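You operate a simulated robot arm through the tools that you are given. There is no shell and no other tool. Be economical: measure what you need, move in short steps, check, and stop when the job is done.

The job below is to be done with a simulated two-armed robot. You get a single attempt, and the scene is never put back.

TASK
Take the brass elbow from the top of the control cabinet and leave it on top of the blue test gauge. Put the nut from the top of the control cabinet on top of the blue holder. Put the white plug on top of the carton on the top of the control cabinet. Fetch the blue cloth from the top of the side table and set it on the top of the control cabinet. Pick up the yellow topped ring with the largest size on its label with one hand, pass it to the other hand and put it on the middle shelf of the left rack. Fetch the brass fitting from the inside of the small yellow tray and set it on the shelf of the steel table. Put one of the red caps from the top of the long steel bench on the blue cover. Take the vent valve and put it on the lower shelf under the mill panel. Switch the reel brake lever off. Take the pink drying block on the top of the grey stand and put it away in the green tray. Fetch the cloth from the top of the steel table and set it on top of the red pipe spool. Do these in any order. Set down upright: white plug.

It is judged by the outcome, as a careful person would: the job done as asked, and still so three seconds after it is handed in. It fails if anything else is knocked over, pushed out of place, dropped, spilled or broken. Lids that push on must go on centred and level and be pressed home; caps that screw on are set level and turned clockwise until they are tight. Flat cloth is picked up by pressing the open fingertips on it (5 to 10 N) and closing them slowly along it; thin cloth reads only 2 to 8 mm in the jaws.

THE ROBOT
Two 7-joint arms with two-finger parallel grippers on one trunk, on a base that drives. Base frame: it is fixed to the floor where the robot stands at the start and does not move with it; the origin is under the middle of the robot, x ahead of it, y to its left, z up; the surface under the hand at the start is at about z = 1.08. Lengths are in m, angles in degrees, forces in N, time in s.
The left shoulder is at the start at [0.11, 0.169, 1.552], the right one opposite. With the tool pointing down near the work surface each hand reaches from about 0.68 to 0.76 m from the robot's upright axis, wherever it stands, measured 20 degrees to its own side. Places, roughly: blue cloth (9x7x3 cm) [1, 1.1, 0.8]; blue cover [10.5, -10.5, 0.75]; blue holder (7x7x9 cm) [0.6, 0.1, 1.1]; blue test gauge [4.75, 1.75, 1]; brass elbow (5x5x3 cm) [0.6, -0.2, 1.1]; brass fitting [11, -10.75, 0.75]; carton [0.75, 0.75, 1]; cloth (9x6x3 cm) [8.7, -10.6, 0.9]; green tray [1.2, 1.1, 0.8]; lower shelf under the mill panel [0, -5.1, 0.5]; middle shelf of the left rack [-0.9, -4.1, 1.1]; nut (4x3x2 cm) [0.7, -0.5, 1.1]; pink drying block [1.75, -5, 0.75]; red cap (9x9x4 cm) [10.2, -10.5, 0.9]; red pipe spool (9x9x11 cm) [8.9, -10.4, 0.9]; reel brake lever [-0.7, -5, 0.8]; shelf of the steel table [9.1, -10.5, 0.3]; top of the control cabinet [0.8, 0.2, 1.1]; vent valve [-0.75, -4, 0.75]; white plug (4x4x6 cm) [0.8, 0.6, 1.1]; yellow topped ring [1.25, 0.25, 1.25]. Payload 1.57 kg a hand.
The TCP of each hand is the grasp point between the finger pads, 0.03 m short of the fingertips. In the tool frame z runs along the fingers and y along their closing line. Largest opening 0.08 m; finger width 0.017, thickness 0.012; the body of the gripper, 0.04 by 0.082 m, starts 0.08 m behind the TCP.
Orientation is that of the tool frame in the base frame, as a unit quaternion [x, y, z, w]. With the fingers straight down and closing along the base's y, the tool's x points along the base's -x, its y along +y and its z along -z.

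THE INTERFACE
- The arms move only by the tool send_rows. It takes "left_moves", "right_moves" or both (then of equal length, played together; a hand with none holds still); each is a list of rows, each a list of 6 numbers: the shift along the tool's x, y, z in units of 25 mm (1.0 is 25 mm), then the turn, a rotation vector about the tool's x, y, z in units of 5 degrees (1.0 is 5 degrees). In form: [[x, y, z, wx, wy, wz], ...]. A call has 1 to 20 rows; each row shifts and turns the commanded pose from where the row before left it, along the tool's axes as they then stand. "left_jaw" and "right_jaw" are, for a hand that has rows, the opening, from 0 (shut) to 1 (fully open), set as the call begins (left out, the last holds). A call with a number of a shift or a turn outside -1 to 1 is refused whole. Rows are played at 5 a second. More than 0.05 m and 8.6 degrees between two rows, or a gripper value outside its range, and nothing of the call is played. A pose out of reach is approached as far as the arm can. The call stops where the force on the tool passes 40 N (or 10 N more than at its start, if that is more) or the arm is blocked; 0.2 s more then pass. The fingers move at their own pace (about 0.072 m/s each) and stop on an object; they squeeze with about 36 N. The grip force told is the motor's: it shows also when the fingers shut on nothing. Time passes only in rows, and 0.2 s behind the last, so rows that do not move let the fingers close. The reply holds the time, the measured pose of the TCP, the force on the tool along the base axes, the opening and the grip force, in the units named above and with some noise, with the torque about the TCP (base axes, N m) and any sound that the robot's microphone picked up.
- Cameras (640 x 400 px; columns grow to the right, rows downward): "scene" is now at [0.1632, 0.0099, 1.7451]; the picture's right is [0.13, -0.99, 0.00], its down [-0.67, -0.09, -0.74] and it looks along [0.74, 0.09, -0.67] (base axes); focal length 251 px, centre (320, 200). "left" rides on the left gripper at [0.072, 0.007, -0.122] in its tool frame; the picture's right is [-0.09, 1.00, 0.00], its down [-0.84, -0.08, -0.54] and it looks along [-0.54, -0.05, 0.84] (tool axes); focal length 238 px, centre (320, 200). "right" rides on the right gripper at [0.072, -0.007, -0.122] in its tool frame; the picture's right is [0.09, 1.00, 0.00], its down [-0.84, 0.08, -0.54] and it looks along [-0.54, 0.05, 0.84] (tool axes); focal length 238 px, centre (320, 200). There is no depth. A picture from a camera that has moved, and an enlarged one, comes with that camera's place and axes in the base frame and with its lens.
- get_image(camera): a new picture of that camera. No time passes.
- lift_body(by): slides the trunk up (or, below 0, down) by that many m; the arms and the scene camera ride with it, the base frame stays. It gives what a move gives, with no picture.
- steer(legs): drives the robot by 1 to 6 legs, each [ahead, left, turn to the left] in m, m and degrees, along the robot's own axes; the way and the turn of a leg run together, so that a leg with both is an arc; at most 1.5 m and 180 degrees a leg. The arms and the cameras ride along, it lands a little off, and it stops where it bumps. It gives what a move gives.
- pan_tilt(pan, tilt): turns the head with the scene camera to pan (to the left, within 86 degrees either way) and tilt (down, from -29 to 69), counted from straight ahead of the robot. It gives what a move gives.
- enlarge(camera, box): a new picture of the part [left, top, right, bottom] of that camera's present view, enlarged. No time passes.
- finish_job(): hands the job in; it is judged then, once.

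Go step by step. Nothing tells you exact positions but the pictures and the camera data: compare them with the known pose of the tool, close in by small moves and look again before you grip or let go. The budget is 546 turns and 338 pictures, counting those below and the enlarged ones. Unless the task says otherwise, let go and move clear before handing in.

The tools are called after "Call:" as name(argument=value, ...) on one line, values as JSON. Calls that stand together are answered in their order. send_rows: Moves the arms, as the interface text tells. Its arguments: {"type":"object","properties":{"left_moves":{"type":"array","items":{"type":"array","items":{"type":"number"}}},"left_jaw":{"type":"number"},"right_moves":{"type":"array","items":{"type":"array","items":{"type":"number"}}},"right_jaw":{"type":"number"}},"required":[]} The other tools are called the same way: lift_body (by) slides the trunk up or down; steer (legs) drives the base; pan_tilt (pan, tilt) turns the head that bears the scene camera; get_image (camera) takes a picture; enlarge (camera, box) takes an enlarged picture of a part of a camera's view; finish_job () hands the job in.

At the start:

```text
t: 0.0
left_position: [0.5981, 0.3969, 1.2886]
left_tcp_rot: [0.0, 1.0, 0.0, 0.0]
left_force: [-1.1, -0.4, -0.4]
left_moment: [-0.03, 0.0, -0.03]
left_grip_width: 0.08
left_finger_force: 0.1
right_position: [0.6666, -0.1138, 1.2879]
right_tcp_rot: [0.0, 1.0, 0.001, 0.0]
right_force: [0.5, -0.2, 0.0]
right_moment: [-0.01, 0.0, -0.02]
right_grip_width: 0.0801
right_finger_force: 0.1
trunk travel left (down, up): [-0.866, 0.024]
robot x, y, heading: [0.0012, -0.0016, 0.0]
head pan, tilt: [7.3, 42.1]
```

scene: 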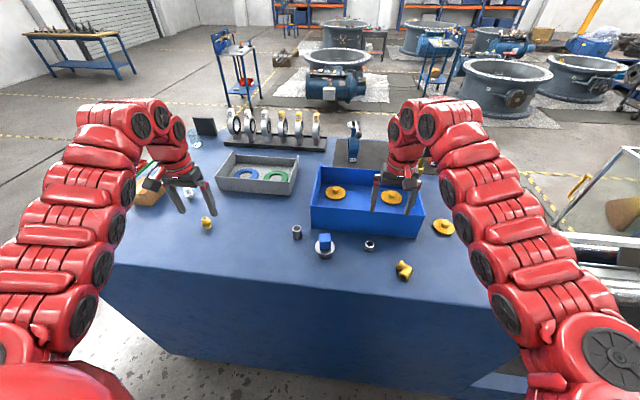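
right: 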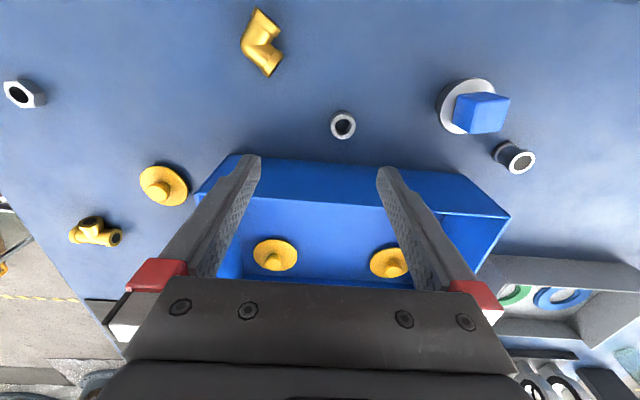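
left: 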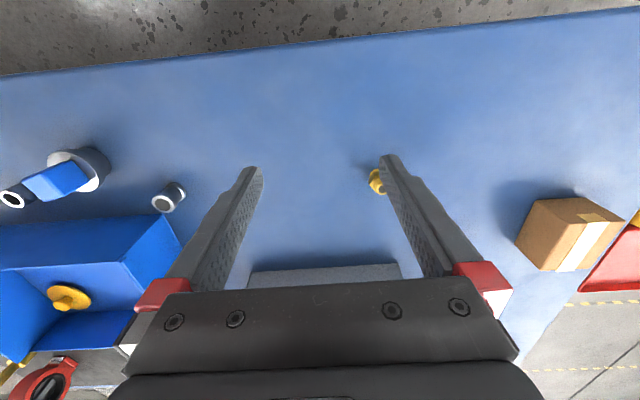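

I'll start with closer looks at the cabinet top to find the nut, elbow, plug, carton and rings.

Call:
enlarge(camera="scene", box=[120, 90, 330, 220])

Call:
enlarge(camera="scene", box=[280, 120, 480, 290])

```text
3.05 times, centred on (225, 155) of scene
camera zoom: at [0.1632, 0.0099, 1.7451], right [0.13, -0.99, 0.0], down [-0.67, -0.09, -0.74], along [0.74, 0.09, -0.67], focal length 764 px, centre (610, 337)
```

zoom: 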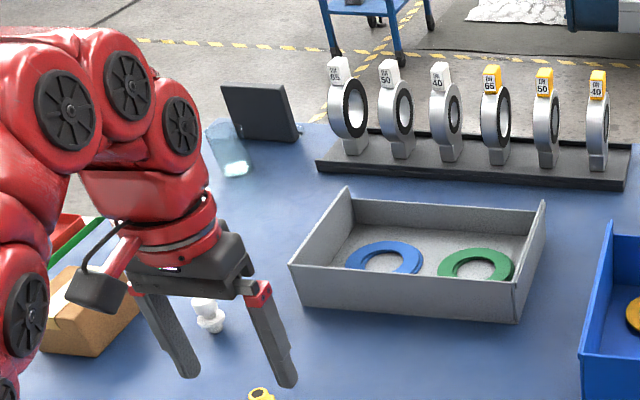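

```text
2.35 times, centred on (380, 205) of scene
camera zoom: at [0.1632, 0.0099, 1.7451], right [0.13, -0.99, 0.0], down [-0.67, -0.09, -0.74], along [0.74, 0.09, -0.67], focal length 590 px, centre (179, 188)
```

zoom: 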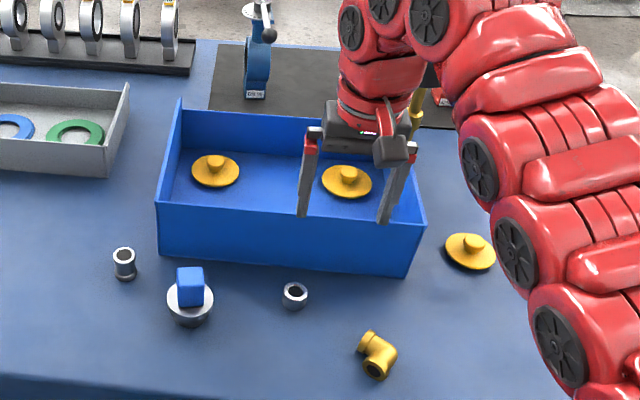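

The rings stand on a black rail; the left three are white topped and the right three yellow topped. I'll read the labels.

Call:
enlarge(camera="scene", box=[220, 100, 330, 160])

Call:
pan_tilt(pan=55, tilt=40)

Call:
get_image(camera="scene")

```text
5.82 times, centred on (275, 130) of scene
camera zoom: at [0.1632, 0.0099, 1.7451], right [0.13, -0.99, 0.0], down [-0.67, -0.09, -0.74], along [0.74, 0.09, -0.67], focal length 1459 px, centre (582, 607)
```

zoom: 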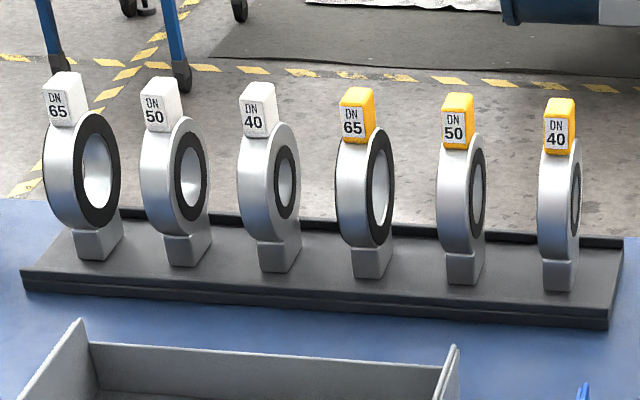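

```text
t: 1.2
left_position: [0.5986, 0.3982, 1.2897]
left_tcp_rot: [0.0, 1.0, 0.0, 0.0]
left_force: [-1.2, 0.4, -0.6]
left_moment: [0.0, 0.02, -0.03]
left_grip_width: 0.0798
left_finger_force: 0.1
right_position: [0.6674, -0.1144, 1.2887]
right_tcp_rot: [0.0, 1.0, 0.001, 0.0]
right_force: [0.4, -0.5, -0.3]
right_moment: [-0.03, 0.01, -0.01]
right_grip_width: 0.0799
right_finger_force: 0.0
trunk travel left (down, up): [-0.866, 0.024]
robot x, y, heading: [0.0003, 0.0019, 0.1]
head pan, tilt: [55.0, 40.0]
```

```text
331 pictures are left
camera scene: at [0.1292, 0.069, 1.7483], right [0.82, -0.57, 0.0], down [-0.37, -0.53, -0.77], along [0.44, 0.63, -0.64], focal length 251 px, centre (320, 200)
```

scene: 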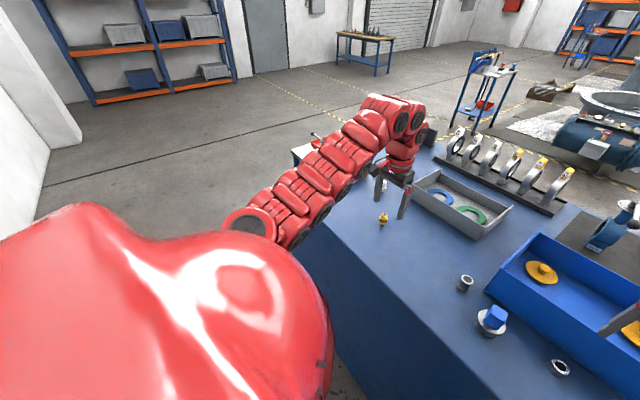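

The 4th ring (yellow DN 65) is the one. I'll first examine the holder and nut via the right wrist camera.

Call:
enlarge(camera="right", box=[420, 60, 560, 190])

Call:
enlarge(camera="right", box=[0, 60, 130, 140])

Call:
steer(legs=[[0, -0.36, 0]])

Call:
get_image(camera="right")

```text
3.08 times, centred on (490, 125) of right
camera zoom: at [0.5959, -0.1216, 1.4097], right [-0.09, 1.0, 0.0], down [0.84, 0.08, 0.54], along [0.54, 0.05, -0.84], focal length 733 px, centre (-203, 431)
```

zoom: 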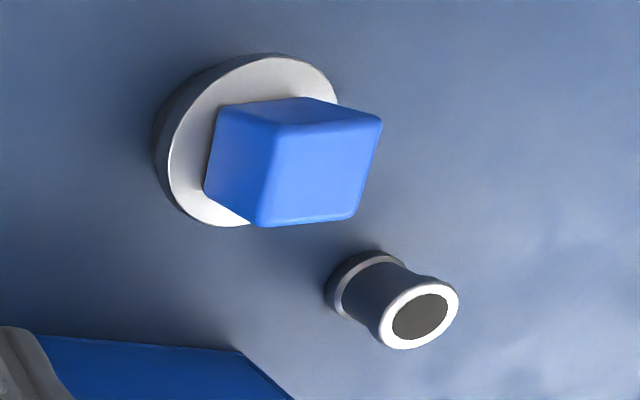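

```text
4.92 times, centred on (65, 100) of right
camera zoom: at [0.5959, -0.1216, 1.4097], right [-0.09, 1.0, 0.0], down [0.84, 0.08, 0.54], along [0.54, 0.05, -0.84], focal length 1173 px, centre (1575, 692)
```

zoom: 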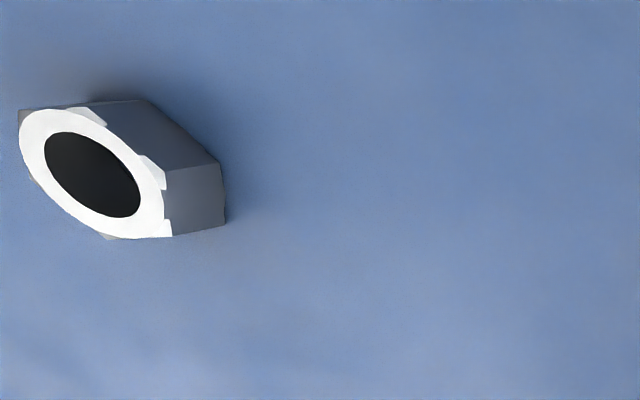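

```text
t: 3.5
left_position: [0.5996, 0.0387, 1.288]
left_tcp_rot: [0.003, 1.0, -0.001, 0.0]
left_force: [-0.8, 0.2, -0.4]
left_moment: [0.04, -0.01, -0.02]
left_grip_width: 0.0801
left_finger_force: 0.1
right_position: [0.6656, -0.4729, 1.2877]
right_tcp_rot: [0.003, 1.0, -0.001, 0.0]
right_force: [-0.9, 1.3, -0.3]
right_moment: [-0.06, -0.03, 0.0]
right_grip_width: 0.0801
right_finger_force: 0.1
trunk travel left (down, up): [-0.866, 0.024]
robot x, y, heading: [-0.0019, -0.3568, -0.1]
head pan, tilt: [55.0, 40.0]
```

```text
328 pictures are left
camera right: at [0.594, -0.4801, 1.4098], right [-0.09, 1.0, 0.0], down [0.84, 0.07, 0.54], along [0.54, 0.05, -0.84], focal length 238 px, centre (320, 200)
```

right: 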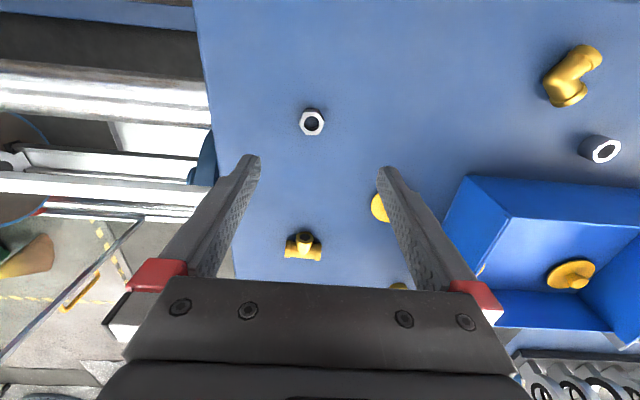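

Call:
enlarge(camera="right", box=[282, 97, 342, 147])

```text
8.00 times, centred on (312, 122) of right
camera zoom: at [0.594, -0.4801, 1.4098], right [-0.09, 1.0, 0.0], down [0.84, 0.07, 0.54], along [0.54, 0.05, -0.84], focal length 1907 px, centre (384, 824)
```

zoom: 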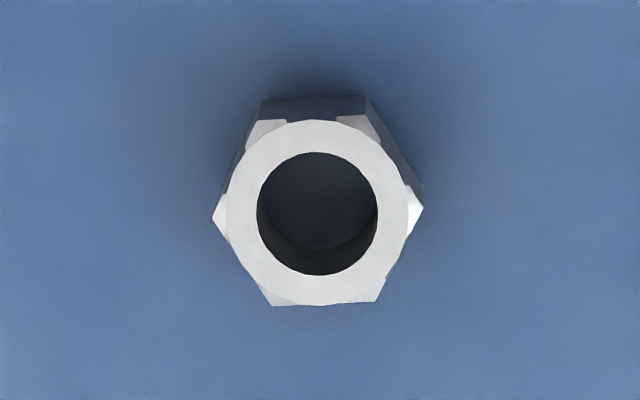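

Call:
send_rows(right_moves=[[-0.48, -0.376, 0.6, 0, 0, 0], [0, 0, 1, 0, 0, 0.88], [0, 0, 1, 0, 0, 0.88], [0, 0, 1, 0, 0, 0.88], [0, 0, 1, 0, 0, 0.88], [0, 0, 0.4, 0, 0, 0.88], [0, 0, 0, 0, 0, 0]], right_jaw=1)

Call:
get_image(camera="right")

```text
t: 5.1
left_position: [0.6003, 0.0388, 1.2879]
left_tcp_rot: [0.003, 1.0, 0.001, 0.0]
left_force: [-0.5, 0.3, -1.1]
left_moment: [0.0, 0.03, -0.02]
left_grip_width: 0.0802
left_finger_force: 0.0
right_position: [0.676, -0.4836, 1.1633]
right_tcp_rot: [0.195, 0.981, 0.0, 0.0]
right_force: [0.2, 0.7, 0.1]
right_moment: [0.04, -0.02, -0.04]
right_grip_width: 0.08
right_finger_force: 0.0
trunk travel left (down, up): [-0.866, 0.024]
robot x, y, heading: [-0.0007, -0.3539, -0.5]
head pan, tilt: [55.0, 40.0]
```

```text
326 pictures are left
camera right: at [0.608, -0.4629, 1.2836], right [0.29, 0.96, 0.0], down [0.8, -0.25, 0.54], along [0.52, -0.16, -0.84], focal length 238 px, centre (320, 200)
```

right: 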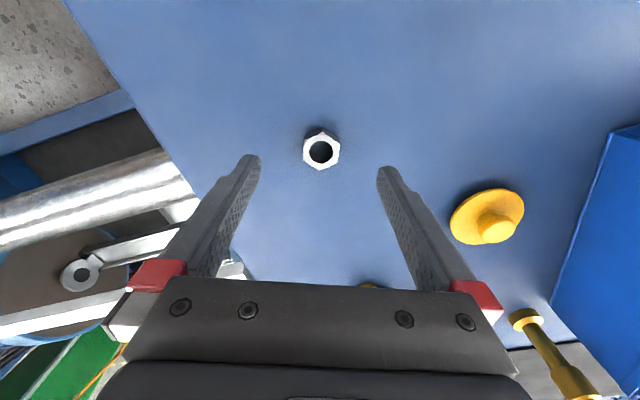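

Aligned with the nut's flats. Descending and gripping.

Call:
send_rows(right_moves=[[0, 0, 1, 0, 0, 0], [0, 0, 0.96, 0, 0, 0], [0, 0, 0, 0, 0, 0]])

Call:
send_rows(right_moves=[[0, 0, 0, 0, 0, 0], [0, 0, 0, 0, 0, 0], [0, 0, 0, 0, 0, 0], [0, 0, 0, 0, 0, 0], [0, 0, 0, 0, 0, 0]], right_jaw=0)

Call:
get_image(camera="right")

```text
t: 5.9
left_position: [0.5996, 0.0382, 1.2892]
left_tcp_rot: [0.002, 1.0, 0.0, 0.0]
left_force: [0.0, 0.0, -1.2]
left_moment: [-0.02, -0.01, -0.02]
left_grip_width: 0.0799
left_finger_force: 0.1
right_position: [0.6737, -0.4819, 1.1147]
right_tcp_rot: [0.194, 0.981, 0.0, 0.0]
right_force: [-0.4, 0.0, -0.2]
right_moment: [0.02, -0.02, -0.05]
right_grip_width: 0.0798
right_finger_force: 0.0
trunk travel left (down, up): [-0.866, 0.024]
robot x, y, heading: [0.0007, -0.3548, -0.3]
head pan, tilt: [55.0, 40.0]
```

```text
t: 7.1
left_position: [0.599, 0.0374, 1.2886]
left_tcp_rot: [0.002, 1.0, 0.0, 0.0]
left_force: [0.1, 0.0, -0.4]
left_moment: [0.01, 0.03, 0.01]
left_grip_width: 0.0799
left_finger_force: 0.0
right_position: [0.6753, -0.4822, 1.1131]
right_tcp_rot: [0.194, 0.981, 0.0, -0.001]
right_force: [0.6, 0.3, -0.3]
right_moment: [-0.01, 0.0, -0.02]
right_grip_width: 0.0294
right_finger_force: 35.7
trunk travel left (down, up): [-0.866, 0.024]
robot x, y, heading: [-0.0009, -0.3583, -0.5]
head pan, tilt: [55.0, 40.0]
```

```text
325 pictures are left
camera right: at [0.6068, -0.462, 1.2349], right [0.29, 0.96, 0.0], down [0.8, -0.25, 0.54], along [0.52, -0.16, -0.84], focal length 238 px, centre (320, 200)
```

right: 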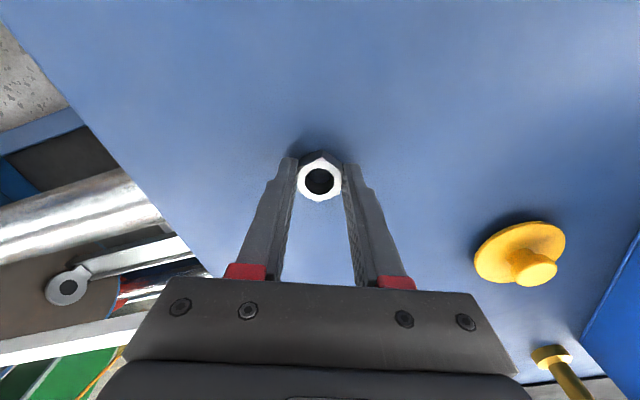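

Nut is held. Lifting it and driving left toward the blue holder, backing off a little.

Call:
send_rows(right_moves=[[0, 0, -1, 0, 0, 0], [0, 0, -1, 0, 0, 0], [0, 0, -1, 0, 0, 0], [0, 0, -1, 0, 0, 0], [0, 0, -1, 0, 0, 0], [0, 0, -1, 0, 0, 0], [0, 0, 0, 0, 0, 0]])

Call:
steer(legs=[[-0.035, 0.46, 0]])

Call:
get_image(camera="right")

```text
t: 8.7
left_position: [0.5992, 0.0375, 1.2894]
left_tcp_rot: [0.002, 1.0, 0.0, 0.0]
left_force: [-0.6, -0.2, 1.2]
left_moment: [0.03, 0.01, 0.0]
left_grip_width: 0.0798
left_finger_force: 0.0
right_position: [0.6753, -0.4854, 1.2634]
right_tcp_rot: [0.194, 0.981, 0.0, 0.001]
right_force: [1.1, -0.2, 0.7]
right_moment: [-0.05, -0.03, 0.01]
right_grip_width: 0.0
right_finger_force: 21.5
trunk travel left (down, up): [-0.866, 0.024]
robot x, y, heading: [0.0002, -0.3571, -0.2]
head pan, tilt: [55.0, 40.0]
```

```text
t: 11.4
left_position: [0.5729, 0.4934, 1.2883]
left_tcp_rot: [0.008, 1.0, 0.0, 0.001]
left_force: [0.4, -0.1, -0.5]
left_moment: [0.01, -0.02, 0.02]
left_grip_width: 0.0801
left_finger_force: 0.0
right_position: [0.6441, -0.0285, 1.2616]
right_tcp_rot: [0.198, 0.98, 0.0, 0.0]
right_force: [0.7, -0.9, -0.3]
right_moment: [-0.01, -0.02, 0.02]
right_grip_width: 0.0001
right_finger_force: 21.2
trunk travel left (down, up): [-0.866, 0.024]
robot x, y, heading: [-0.0294, 0.1061, -0.8]
head pan, tilt: [55.0, 40.0]
```

```text
324 pictures are left
camera right: at [0.5755, -0.0073, 1.3837], right [0.3, 0.95, 0.0], down [0.8, -0.25, 0.54], along [0.52, -0.16, -0.84], focal length 238 px, centre (320, 200)
```

right: 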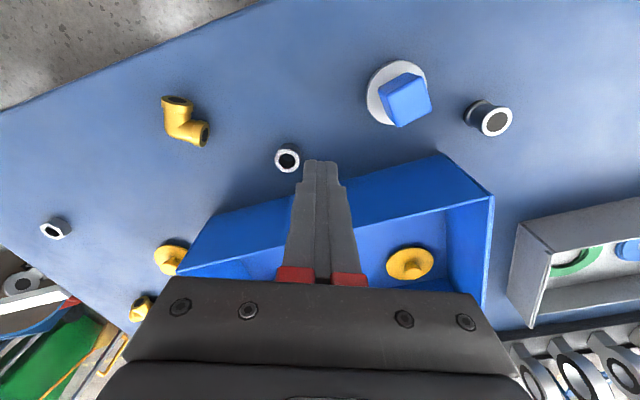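

The nut slipped out of the fingertips while lifting and still lies near its old place. Going back for a deeper grip.

Call:
steer(legs=[[0.03, -0.46, 0.8]])

Call:
send_rows(right_moves=[[0, 0, 1, 0, 0, 0], [0, 0, 1, 0, 0, 0], [0, 0, 1, 0, 0, 0], [0, 0, 0, 0, 0, 0]], right_jaw=1)

Call:
get_image(camera="right")

Call:
enlarge(camera="right", box=[270, 110, 370, 180])

```text
t: 14.2
left_position: [0.5955, 0.0325, 1.2901]
left_tcp_rot: [0.01, 1.0, 0.0, 0.0]
left_force: [0.2, -0.5, 0.9]
left_moment: [-0.01, 0.0, -0.02]
left_grip_width: 0.08
left_finger_force: 0.1
right_position: [0.6647, -0.4898, 1.2629]
right_tcp_rot: [0.2, 0.98, -0.001, 0.0]
right_force: [0.5, 0.0, -0.3]
right_moment: [-0.01, 0.02, 0.0]
right_grip_width: 0.0
right_finger_force: 20.9
trunk travel left (down, up): [-0.866, 0.024]
robot x, y, heading: [-0.0114, -0.3573, -1.4]
head pan, tilt: [55.0, 40.0]
```

```text
t: 15.2
left_position: [0.5951, 0.0317, 1.2896]
left_tcp_rot: [0.009, 1.0, 0.0, 0.0]
left_force: [0.3, 0.4, 0.7]
left_moment: [0.02, 0.0, 0.02]
left_grip_width: 0.08
left_finger_force: 0.1
right_position: [0.6652, -0.4898, 1.189]
right_tcp_rot: [0.201, 0.98, 0.0, -0.001]
right_force: [-0.7, 0.4, -0.2]
right_moment: [-0.03, 0.01, -0.02]
right_grip_width: 0.0802
right_finger_force: 0.1
trunk travel left (down, up): [-0.866, 0.024]
robot x, y, heading: [-0.0104, -0.3553, -1.2]
head pan, tilt: [55.0, 40.0]
```

```text
323 pictures are left
camera right: at [0.5972, -0.4684, 1.3099], right [0.31, 0.95, 0.0], down [0.8, -0.26, 0.54], along [0.52, -0.17, -0.84], focal length 238 px, centre (320, 200)
```

right: 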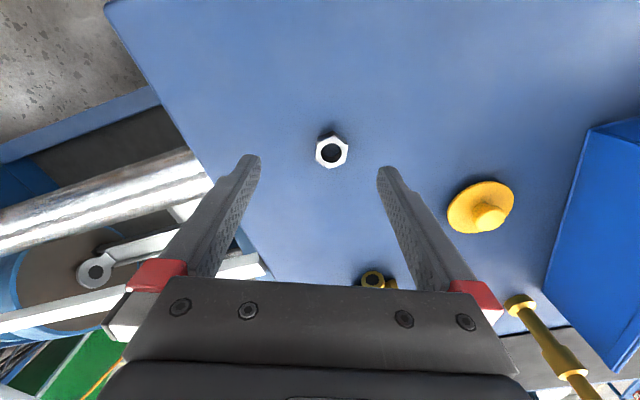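

```text
5.71 times, centred on (320, 145) of right
camera zoom: at [0.5972, -0.4684, 1.3099], right [0.31, 0.95, 0.0], down [0.8, -0.26, 0.54], along [0.52, -0.17, -0.84], focal length 1362 px, centre (320, 514)
```

zoom: 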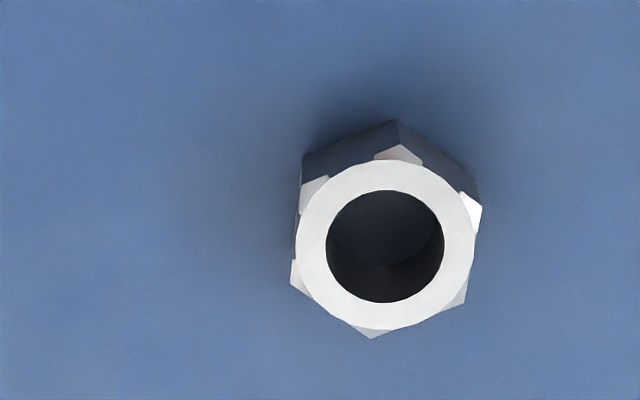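

Call:
send_rows(right_moves=[[-0.58, 0.47, 0.5, 0, 0, 0.6], [0, 0, 1, 0, 0, 0.6], [0, 0, 1, 0, 0, 0], [0, 0, 0.6, 0, 0, 0], [0, 0, 0, 0, 0, 0]])

Call:
send_rows(right_moves=[[0, 0, 0.1, 0, 0, 0], [0, 0, 0, 0, 0, 0]])

Call:
get_image(camera="right")

```text
t: 16.4
left_position: [0.5949, 0.031, 1.2896]
left_tcp_rot: [0.009, 1.0, 0.0, -0.001]
left_force: [0.2, -0.3, 0.5]
left_moment: [-0.01, -0.02, 0.04]
left_grip_width: 0.0799
left_finger_force: 0.0
right_position: [0.6822, -0.4878, 1.1106]
right_tcp_rot: [0.251, 0.968, -0.001, 0.0]
right_force: [0.4, -0.1, -0.5]
right_moment: [0.03, 0.01, 0.01]
right_grip_width: 0.0799
right_finger_force: 0.1
trunk travel left (down, up): [-0.866, 0.024]
robot x, y, heading: [-0.0081, -0.3563, -1.0]
head pan, tilt: [55.0, 40.0]
```

```text
t: 17.0
left_position: [0.5944, 0.0307, 1.2889]
left_tcp_rot: [0.01, 1.0, 0.0, 0.001]
left_force: [-0.1, 0.4, 0.3]
left_moment: [-0.01, 0.01, -0.02]
left_grip_width: 0.0797
left_finger_force: 0.1
right_position: [0.6818, -0.4871, 1.11]
right_tcp_rot: [0.252, 0.968, 0.0, 0.001]
right_force: [4.2, -1.3, 15.9]
right_moment: [-0.58, 0.32, 0.06]
right_grip_width: 0.0797
right_finger_force: 0.0
trunk travel left (down, up): [-0.866, 0.024]
robot x, y, heading: [-0.0109, -0.3523, -1.1]
head pan, tilt: [55.0, 40.0]
```

```text
321 pictures are left
camera right: at [0.6154, -0.4586, 1.2308], right [0.41, 0.91, 0.0], down [0.77, -0.34, 0.55], along [0.5, -0.22, -0.84], focal length 238 px, centre (320, 200)
```

right: 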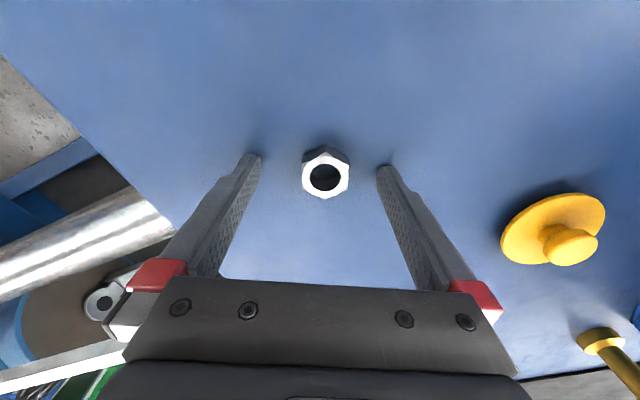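

Call:
send_rows(right_moves=[[0.15, 0.1, -0.05, 0, 0, 0], [0, 0, 0, 0, 0, 0], [0, 0, 0, 0, 0, 0], [0, 0, 0, 0, 0, 0], [0, 0, 0, 0, 0, 0], [0, 0, 0, 0, 0, 0], [0, 0, 0, 0, 0, 0]], right_jaw=0)

Call:
send_rows(right_moves=[[0, 0, -0.3, 0, 0, 0], [0, 0, -0.3, 0, 0, 0], [0, 0, -0.3, 0, 0, 0], [0, 0, -0.3, 0, 0, 0], [0, 0, 0, 0, 0, 0]])

Call:
get_image(camera="right")

```text
t: 18.6
left_position: [0.5957, 0.0322, 1.2894]
left_tcp_rot: [0.009, 1.0, 0.0, 0.0]
left_force: [0.2, -0.5, -0.8]
left_moment: [0.0, -0.01, -0.01]
left_grip_width: 0.0801
left_finger_force: 0.1
right_position: [0.679, -0.4818, 1.1108]
right_tcp_rot: [0.252, 0.968, -0.001, 0.0]
right_force: [-0.8, 0.8, -0.6]
right_moment: [0.02, 0.06, -0.02]
right_grip_width: 0.0295
right_finger_force: 35.9
trunk travel left (down, up): [-0.866, 0.024]
robot x, y, heading: [-0.0109, -0.3546, -1.0]
head pan, tilt: [55.0, 40.0]
```

```text
t: 19.8
left_position: [0.5952, 0.032, 1.2884]
left_tcp_rot: [0.009, 1.0, 0.0, 0.001]
left_force: [0.3, 0.8, 0.6]
left_moment: [0.01, 0.0, -0.03]
left_grip_width: 0.0801
left_finger_force: 0.1
right_position: [0.6798, -0.4832, 1.1397]
right_tcp_rot: [0.251, 0.968, 0.0, 0.0]
right_force: [-0.2, 0.7, -1.4]
right_moment: [0.0, -0.03, -0.02]
right_grip_width: 0.0293
right_finger_force: 36.4
trunk travel left (down, up): [-0.866, 0.024]
robot x, y, heading: [-0.0104, -0.3552, -1.1]
head pan, tilt: [55.0, 40.0]
```

```text
320 pictures are left
camera right: at [0.6149, -0.4539, 1.2604], right [0.4, 0.91, 0.0], down [0.77, -0.34, 0.54], along [0.5, -0.22, -0.84], focal length 238 px, centre (320, 200)
```

right: 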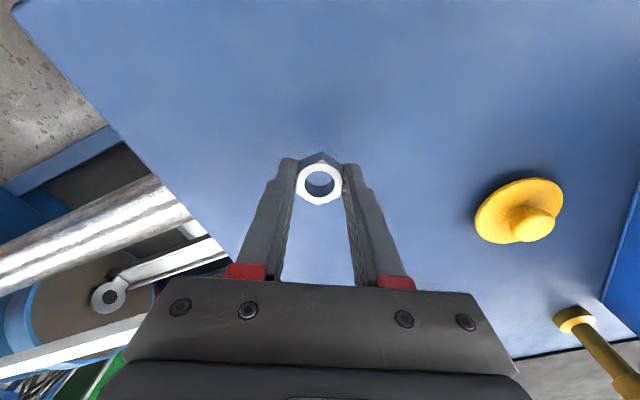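

Now it holds. Lifting gently, then driving to the holder.

Call:
send_rows(right_moves=[[0, 0, -0.3, 0, 0, 0], [0, 0, -0.5, 0, 0, 0], [0, 0, -0.5, 0, 0, 0], [0, 0, -0.5, 0, 0, 0], [0, 0, -0.5, 0, 0, 0], [0, 0, -0.5, 0, 0, 0], [0, 0, -0.5, 0, 0, 0], [0, 0, -0.5, 0, 0, 0], [0, 0, -0.3, 0, 0, 0], [0, 0, 0, 0, 0, 0]])

Call:
steer(legs=[[-0.035, 0.46, 1.0]])

Call:
get_image(camera="right")

```text
t: 22.0
left_position: [0.595, 0.0308, 1.2888]
left_tcp_rot: [0.009, 1.0, 0.0, 0.0]
left_force: [0.8, -0.4, 1.0]
left_moment: [0.0, -0.04, -0.02]
left_grip_width: 0.0799
left_finger_force: 0.0
right_position: [0.6797, -0.4808, 1.2408]
right_tcp_rot: [0.252, 0.968, -0.001, 0.0]
right_force: [0.3, 0.7, -0.7]
right_moment: [-0.03, 0.0, 0.05]
right_grip_width: 0.0291
right_finger_force: 36.0
trunk travel left (down, up): [-0.866, 0.024]
robot x, y, heading: [-0.0109, -0.3574, -1.0]
head pan, tilt: [55.0, 40.0]
```

```text
t: 24.7
left_position: [0.5652, 0.4838, 1.2879]
left_tcp_rot: [0.004, 1.0, 0.001, -0.001]
left_force: [0.5, 0.6, -0.2]
left_moment: [0.02, -0.02, 0.01]
left_grip_width: 0.0803
left_finger_force: 0.0
right_position: [0.6535, -0.0279, 1.2404]
right_tcp_rot: [0.247, 0.969, 0.0, 0.0]
right_force: [-0.1, -0.4, -1.0]
right_moment: [-0.02, 0.02, 0.01]
right_grip_width: 0.0293
right_finger_force: 36.0
trunk travel left (down, up): [-0.866, 0.024]
robot x, y, heading: [-0.0369, 0.0953, -0.2]
head pan, tilt: [55.0, 40.0]
```

```text
319 pictures are left
camera right: at [0.5883, -0.0009, 1.362], right [0.4, 0.92, 0.0], down [0.77, -0.33, 0.54], along [0.5, -0.21, -0.84], focal length 238 px, centre (320, 200)
```

right: 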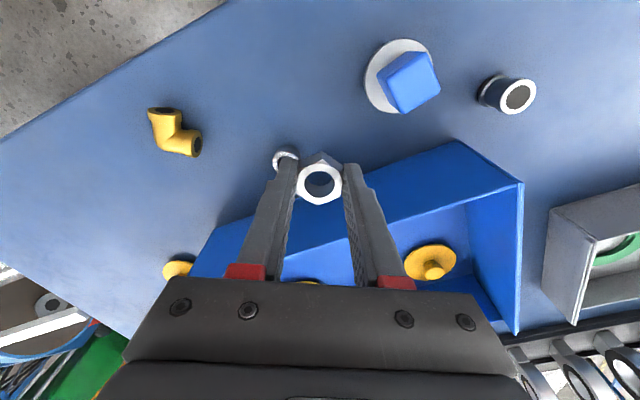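

Call:
steer(legs=[[-0.018, 0.06, 0]])

Call:
get_image(camera="right")

Call:
enlarge(camera="right", box=[260, 60, 420, 220])

```text
t: 25.7
left_position: [0.5491, 0.5382, 1.2892]
left_tcp_rot: [0.005, 1.0, 0.002, 0.0]
left_force: [0.2, -0.8, 0.5]
left_moment: [0.06, -0.02, 0.0]
left_grip_width: 0.0803
left_finger_force: 0.0
right_position: [0.6378, 0.0244, 1.2396]
right_tcp_rot: [0.247, 0.969, 0.002, -0.001]
right_force: [0.5, 0.1, -0.4]
right_moment: [0.06, 0.02, 0.03]
right_grip_width: 0.0292
right_finger_force: 35.7
trunk travel left (down, up): [-0.866, 0.024]
robot x, y, heading: [-0.0519, 0.1537, -0.7]
head pan, tilt: [55.0, 40.0]
```

```text
318 pictures are left
camera right: at [0.5726, 0.0521, 1.3607], right [0.4, 0.92, 0.0], down [0.77, -0.34, 0.54], along [0.5, -0.21, -0.84], focal length 238 px, centre (320, 200)
```

right: 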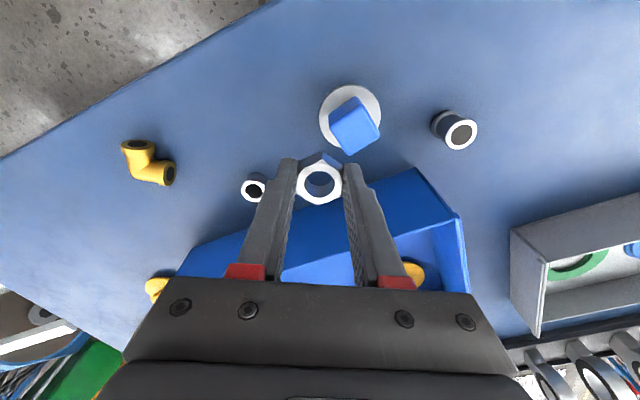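

```text
2.50 times, centred on (340, 140) of right
camera zoom: at [0.5726, 0.0521, 1.3607], right [0.4, 0.92, 0.0], down [0.77, -0.34, 0.54], along [0.5, -0.21, -0.84], focal length 596 px, centre (270, 350)
```

zoom: 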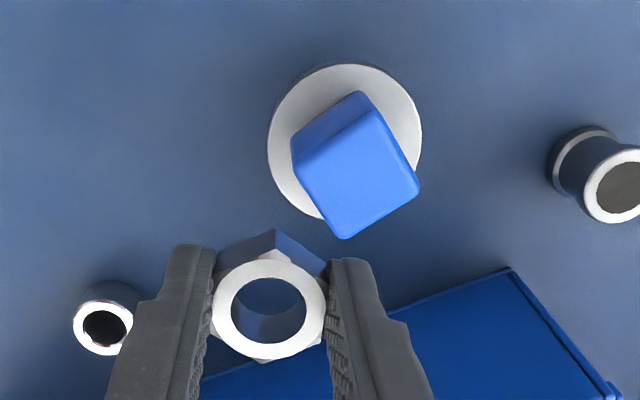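

Call:
send_rows(right_moves=[[0.32, 0.58, 0, 0, 0, 0], [0.31, 0.58, 0, 0, 0, 0], [0, 0, 0.5, 0, 0, 0], [0, 0, 0, 0, 0, 0]])

Call:
enlarge(camera="right", box=[240, 110, 400, 240])

Call:
enlarge(camera="left", box=[0, 60, 160, 220])

```text
t: 26.7
left_position: [0.5485, 0.5429, 1.2899]
left_tcp_rot: [0.006, 1.0, 0.0, 0.0]
left_force: [0.5, -0.2, 0.2]
left_moment: [0.01, -0.04, -0.01]
left_grip_width: 0.08
left_finger_force: 0.0
right_position: [0.637, 0.0627, 1.228]
right_tcp_rot: [0.248, 0.969, 0.0, 0.0]
right_force: [-0.4, 0.1, -0.7]
right_moment: [0.05, 0.03, -0.01]
right_grip_width: 0.0293
right_finger_force: 36.0
trunk travel left (down, up): [-0.866, 0.024]
robot x, y, heading: [-0.0546, 0.1501, -0.6]
head pan, tilt: [55.0, 40.0]
```

```text
3.08 times, centred on (320, 175) of right
camera zoom: at [0.5707, 0.0906, 1.3497], right [0.4, 0.92, 0.0], down [0.77, -0.33, 0.54], along [0.5, -0.22, -0.84], focal length 733 px, centre (320, 277)
```

zoom: 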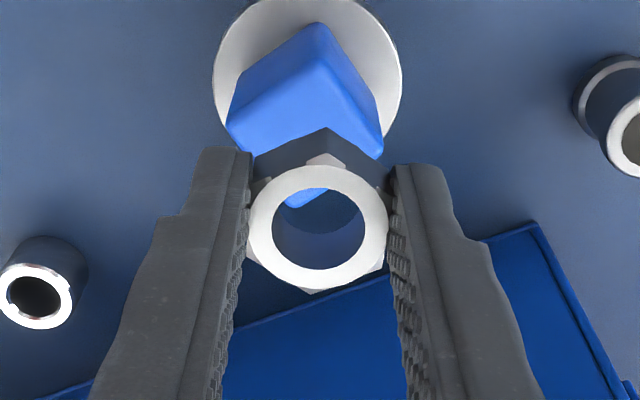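

```text
2.50 times, centred on (80, 140) of left
camera zoom: at [0.4759, 0.5504, 1.4086], right [0.1, 0.99, 0.0], down [0.84, -0.09, 0.54], along [0.54, -0.06, -0.84], focal length 596 px, centre (920, 350)
```

zoom: 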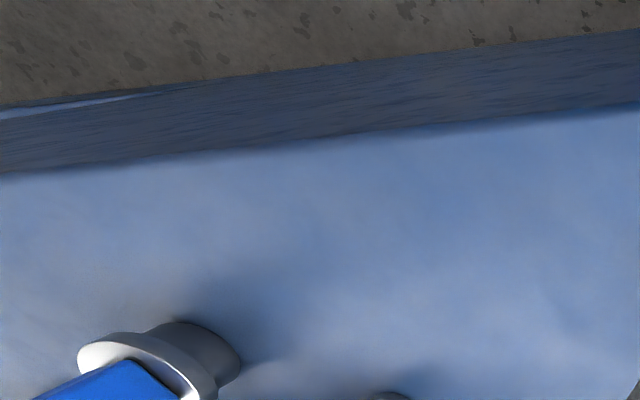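

Call:
send_rows(right_moves=[[-0.17, -0.14, 0, 0, 0, 0], [0, 0, 0.4, 0, 0, 0], [0, 0, 0.4, 0, 0, 0], [0, 0, 0.4, 0, 0, 0], [0, 0, 0, 0, 0, 0]])

Call:
enlarge(camera="right", box=[240, 110, 400, 240])

```text
t: 27.9
left_position: [0.5473, 0.5414, 1.2895]
left_tcp_rot: [0.005, 1.0, 0.0, -0.001]
left_force: [0.3, 0.0, 0.6]
left_moment: [0.03, 0.02, 0.01]
left_grip_width: 0.0799
left_finger_force: 0.0
right_position: [0.6378, 0.0581, 1.198]
right_tcp_rot: [0.248, 0.969, -0.001, 0.0]
right_force: [-1.1, 0.4, -0.4]
right_moment: [0.0, 0.0, 0.01]
right_grip_width: 0.0292
right_finger_force: 36.4
trunk travel left (down, up): [-0.866, 0.024]
robot x, y, heading: [-0.0548, 0.1515, -0.4]
head pan, tilt: [55.0, 40.0]
```

```text
3.08 times, centred on (320, 175) of right
camera zoom: at [0.5727, 0.0867, 1.3189], right [0.4, 0.92, 0.0], down [0.77, -0.33, 0.54], along [0.5, -0.22, -0.84], focal length 733 px, centre (320, 277)
```

zoom: 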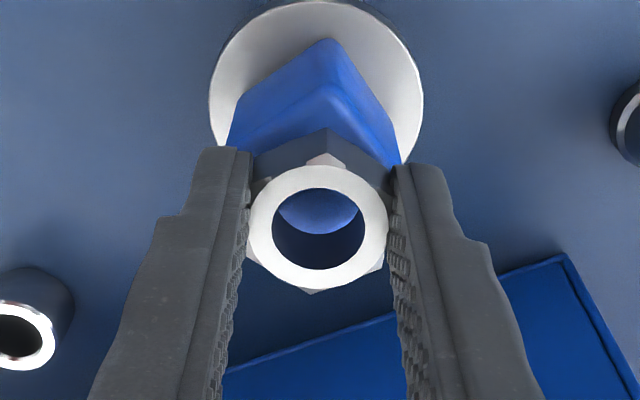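

Call:
send_rows(right_moves=[[0.05, 0, 0.16, 0, 0, 0], [0, 0, 0, 0, 0, 0]])

Call:
send_rows(right_moves=[[0, 0, 0.08, 0, 0, 0], [0, 0, 0, 0, 0, 0]])

Call:
send_rows(right_moves=[[0, 0, 0.08, 0, 0, 0], [0, 0, 0, 0, 0, 0]])

```text
t: 28.5
left_position: [0.5482, 0.5422, 1.2889]
left_tcp_rot: [0.006, 1.0, 0.0, 0.0]
left_force: [-0.4, 0.1, 0.2]
left_moment: [0.0, 0.04, 0.0]
left_grip_width: 0.0797
left_finger_force: 0.0
right_position: [0.6384, 0.06, 1.194]
right_tcp_rot: [0.248, 0.969, 0.0, 0.0]
right_force: [0.5, -0.6, -0.5]
right_moment: [-0.01, -0.02, 0.0]
right_grip_width: 0.0291
right_finger_force: 36.1
trunk travel left (down, up): [-0.866, 0.024]
robot x, y, heading: [-0.0549, 0.1528, -0.6]
head pan, tilt: [55.0, 40.0]
```

```text
t: 29.1
left_position: [0.5486, 0.5416, 1.2896]
left_tcp_rot: [0.005, 1.0, -0.001, -0.001]
left_force: [0.0, 0.4, -0.6]
left_moment: [0.01, -0.01, 0.01]
left_grip_width: 0.08
left_finger_force: 0.3
right_position: [0.6376, 0.0604, 1.1931]
right_tcp_rot: [0.248, 0.969, 0.0, 0.0]
right_force: [0.2, 0.7, -0.5]
right_moment: [0.01, 0.02, -0.04]
right_grip_width: 0.0293
right_finger_force: 36.0
trunk travel left (down, up): [-0.866, 0.024]
robot x, y, heading: [-0.0549, 0.1524, -0.7]
head pan, tilt: [55.0, 40.0]
```

```text
t: 29.7
left_position: [0.5472, 0.5429, 1.2898]
left_tcp_rot: [0.005, 1.0, 0.0, 0.001]
left_force: [-0.4, 0.2, 0.4]
left_moment: [-0.02, -0.02, 0.0]
left_grip_width: 0.0803
left_finger_force: 0.1
right_position: [0.6374, 0.0589, 1.1928]
right_tcp_rot: [0.248, 0.969, 0.0, 0.002]
right_force: [3.2, -0.3, 15.2]
right_moment: [0.01, 0.02, 0.05]
right_grip_width: 0.0291
right_finger_force: 35.9
trunk travel left (down, up): [-0.866, 0.024]
robot x, y, heading: [-0.0544, 0.1483, -0.8]
head pan, tilt: [55.0, 40.0]
```

Contact made on the holder's top. Releasing and backing up.

Call:
send_rows(right_moves=[[0, 0, -0.02, 0, 0, 0], [0, 0, 0, 0, 0, 0], [0, 0, 0, 0, 0, 0], [0, 0, -0.5, 0, 0, 0], [0, 0, -1, 0, 0, 0], [0, 0, -1, 0, 0, 0], [0, 0, 0, 0, 0, 0]], right_jaw=0.6)

Call:
enlarge(camera="right", box=[240, 80, 400, 210])

```text
t: 31.3
left_position: [0.5484, 0.5425, 1.2885]
left_tcp_rot: [0.005, 1.0, 0.0, 0.0]
left_force: [-0.2, -0.6, 0.1]
left_moment: [0.02, 0.0, 0.02]
left_grip_width: 0.0801
left_finger_force: 0.1
right_position: [0.6402, 0.0576, 1.2531]
right_tcp_rot: [0.248, 0.969, 0.0, -0.001]
right_force: [0.4, 0.0, -0.1]
right_moment: [-0.03, 0.0, 0.02]
right_grip_width: 0.0478
right_finger_force: 0.0
trunk travel left (down, up): [-0.866, 0.024]
robot x, y, heading: [-0.0529, 0.1502, -0.6]
head pan, tilt: [55.0, 40.0]
```

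```text
3.08 times, centred on (320, 145) of right
camera zoom: at [0.5746, 0.0847, 1.3731], right [0.4, 0.92, 0.0], down [0.77, -0.33, 0.54], along [0.5, -0.22, -0.84], focal length 733 px, centre (320, 369)
```

zoom: 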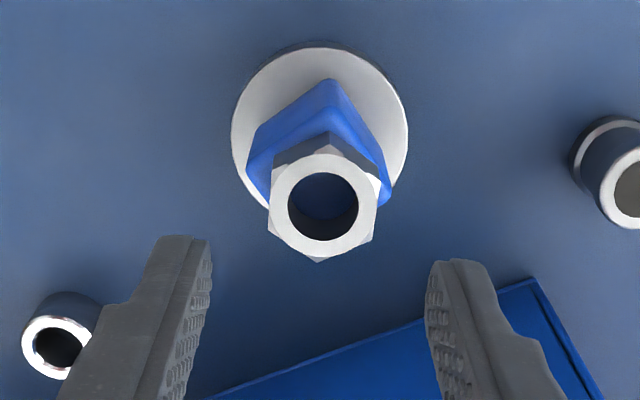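

The nut sits well on the holder. Next the white plug; checking clearance between base and cabinet by looking down.

Call:
pan_tilt(pan=0, tilt=69)

Call:
get_image(camera="scene")

```text
t: 32.5
left_position: [0.5473, 0.5425, 1.2885]
left_tcp_rot: [0.005, 1.0, 0.0, 0.0]
left_force: [-0.7, -0.1, -0.7]
left_moment: [0.01, -0.04, 0.01]
left_grip_width: 0.08
left_finger_force: 0.0
right_position: [0.6401, 0.0568, 1.2523]
right_tcp_rot: [0.248, 0.969, 0.001, 0.0]
right_force: [-0.5, -0.3, -0.8]
right_moment: [0.02, -0.02, -0.02]
right_grip_width: 0.0478
right_finger_force: 0.2
trunk travel left (down, up): [-0.866, 0.024]
robot x, y, heading: [-0.057, 0.1517, -0.4]
head pan, tilt: [0.0, 68.8]
```

```text
312 pictures are left
camera scene: at [0.0816, 0.1494, 1.7122], right [-0.01, -1.0, 0.0], down [-0.93, 0.01, -0.36], along [0.36, 0.0, -0.93], focal length 251 px, centre (320, 200)
```

scene: 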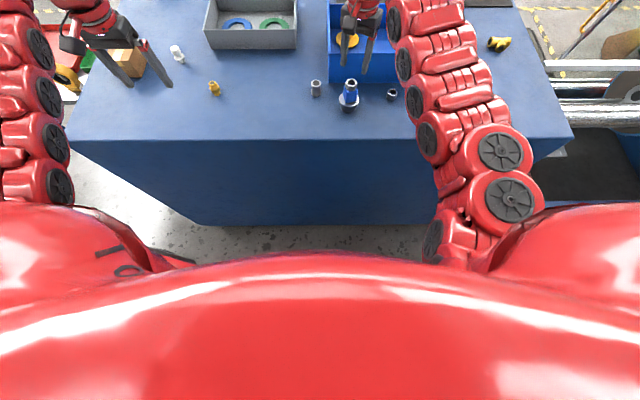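

Call:
send_rows(right_moves=[[0, 0, -1, 0, 0, 0], [0, 0, -1, 0, 0, 0], [0, 0, -1, 0, 0, 0], [0, 0, -1, 0, 0, 0], [0, 0, -1, 0, 0, 0], [0, 0, 0, 0, 0, 0]])

Call:
steer(legs=[[0.18, 0.12, 0]])

Call:
get_image(camera="scene")

Call:
get_image(camera="left")

```text
t: 33.9
left_position: [0.5482, 0.5412, 1.2876]
left_tcp_rot: [0.005, 1.0, -0.001, 0.0]
left_force: [-0.3, 0.4, 1.3]
left_moment: [-0.01, 0.01, -0.02]
left_grip_width: 0.0798
left_finger_force: 0.2
right_position: [0.647, 0.0584, 1.328]
right_tcp_rot: [0.247, 0.969, 0.001, 0.003]
right_force: [-0.5, -0.2, 0.4]
right_moment: [0.01, -0.02, -0.01]
right_grip_width: 0.0476
right_finger_force: 0.0
right hand out of reach, approached as far as the arm can: row 3, 4, 5
trunk travel left (down, up): [-0.866, 0.024]
robot x, y, heading: [-0.0541, 0.1501, -0.5]
head pan, tilt: [0.0, 68.8]
```

```text
t: 35.6
left_position: [0.7313, 0.6586, 1.2898]
left_tcp_rot: [0.005, 1.0, 0.0, 0.0]
left_force: [0.4, 0.1, 0.0]
left_moment: [0.01, 0.0, -0.05]
left_grip_width: 0.0801
left_finger_force: 0.0
right_position: [0.8322, 0.176, 1.3301]
right_tcp_rot: [0.247, 0.969, 0.002, 0.003]
right_force: [-0.2, 0.6, 1.0]
right_moment: [0.02, -0.03, -0.02]
right_grip_width: 0.0479
right_finger_force: 0.0
trunk travel left (down, up): [-0.866, 0.024]
robot x, y, heading: [0.1321, 0.2663, -0.6]
head pan, tilt: [0.0, 68.8]
```

```text
311 pictures are left
camera scene: at [0.2646, 0.2653, 1.7124], right [-0.01, -1.0, 0.0], down [-0.93, 0.01, -0.36], along [0.36, 0.0, -0.93], focal length 251 px, centre (320, 200)
```

scene: 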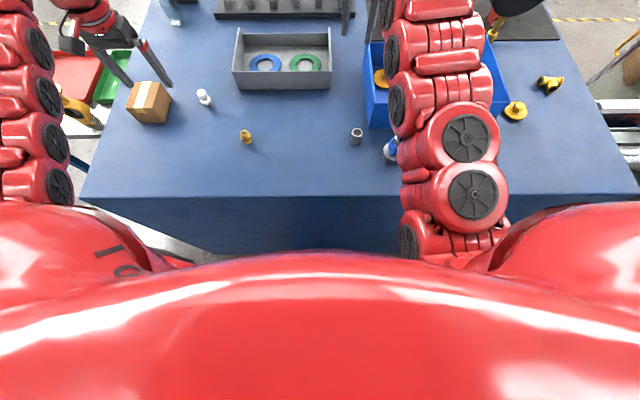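

```text
310 pictures are left
camera left: at [0.6596, 0.6669, 1.4097], right [0.1, 0.99, 0.0], down [0.83, -0.09, 0.54], along [0.54, -0.06, -0.84], focal length 238 px, centre (320, 200)
```

left: 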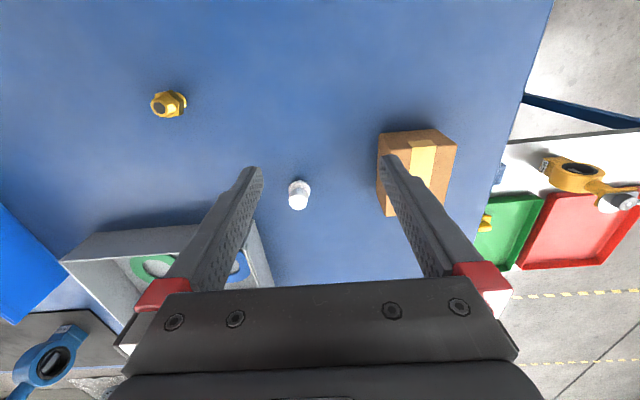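

Call:
enlarge(camera="left", box=[250, 110, 470, 240])

Call:
enlarge(camera="scene", box=[110, 60, 240, 140])

```text
2.91 times, centred on (360, 175) of left
camera zoom: at [0.6596, 0.6669, 1.4097], right [0.1, 0.99, 0.0], down [0.83, -0.09, 0.54], along [0.54, -0.06, -0.84], focal length 693 px, centre (204, 273)
```

zoom: 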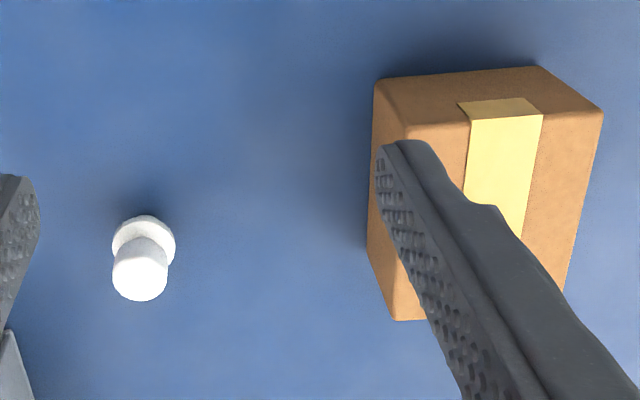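

```text
4.92 times, centred on (175, 100) of scene
camera zoom: at [0.2646, 0.2653, 1.7124], right [-0.01, -1.0, 0.0], down [-0.93, 0.01, -0.36], along [0.36, 0.0, -0.93], focal length 1234 px, centre (1034, 692)
```

zoom: 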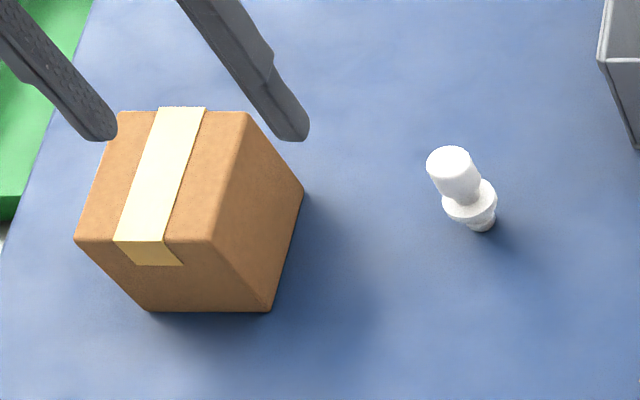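

Call:
send_rows(left_moves=[[-1, -0.435, 0.9, 0, 0, 0], [-1, -0.435, 0.9, 0, 0, 0], [-1, -0.435, 0.9, 0, 0, 0], [-1, -0.435, 0.9, 0, 0, 0], [0, 0, 0, 0, 0, 0]], left_jaw=1)

Call:
get_image(camera="left")

```text
t: 36.8
left_position: [0.8297, 0.6158, 1.2]
left_tcp_rot: [0.005, 1.0, 0.0, 0.0]
left_force: [0.3, 0.3, 0.3]
left_moment: [-0.01, -0.02, 0.02]
left_grip_width: 0.0801
left_finger_force: 0.1
right_position: [0.8327, 0.1779, 1.3288]
right_tcp_rot: [0.249, 0.969, 0.0, 0.003]
right_force: [0.1, -0.5, -0.2]
right_moment: [-0.03, 0.01, -0.01]
right_grip_width: 0.048
right_finger_force: 0.1
trunk travel left (down, up): [-0.866, 0.024]
robot x, y, heading: [0.1319, 0.2689, -0.7]
head pan, tilt: [0.0, 68.8]
```

```text
307 pictures are left
camera left: at [0.7578, 0.6239, 1.3179], right [0.1, 0.99, 0.0], down [0.84, -0.09, 0.54], along [0.54, -0.06, -0.84], focal length 238 px, centre (320, 200)
```

left: 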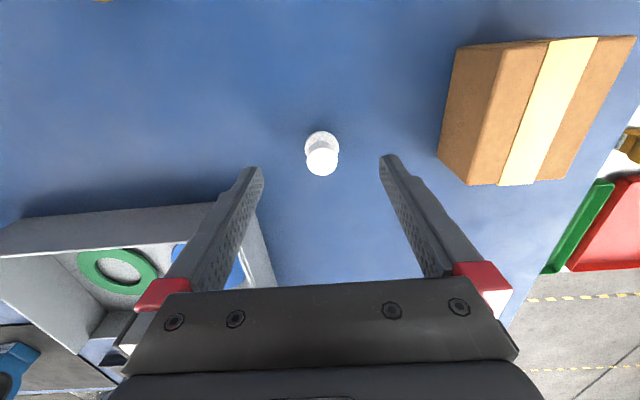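

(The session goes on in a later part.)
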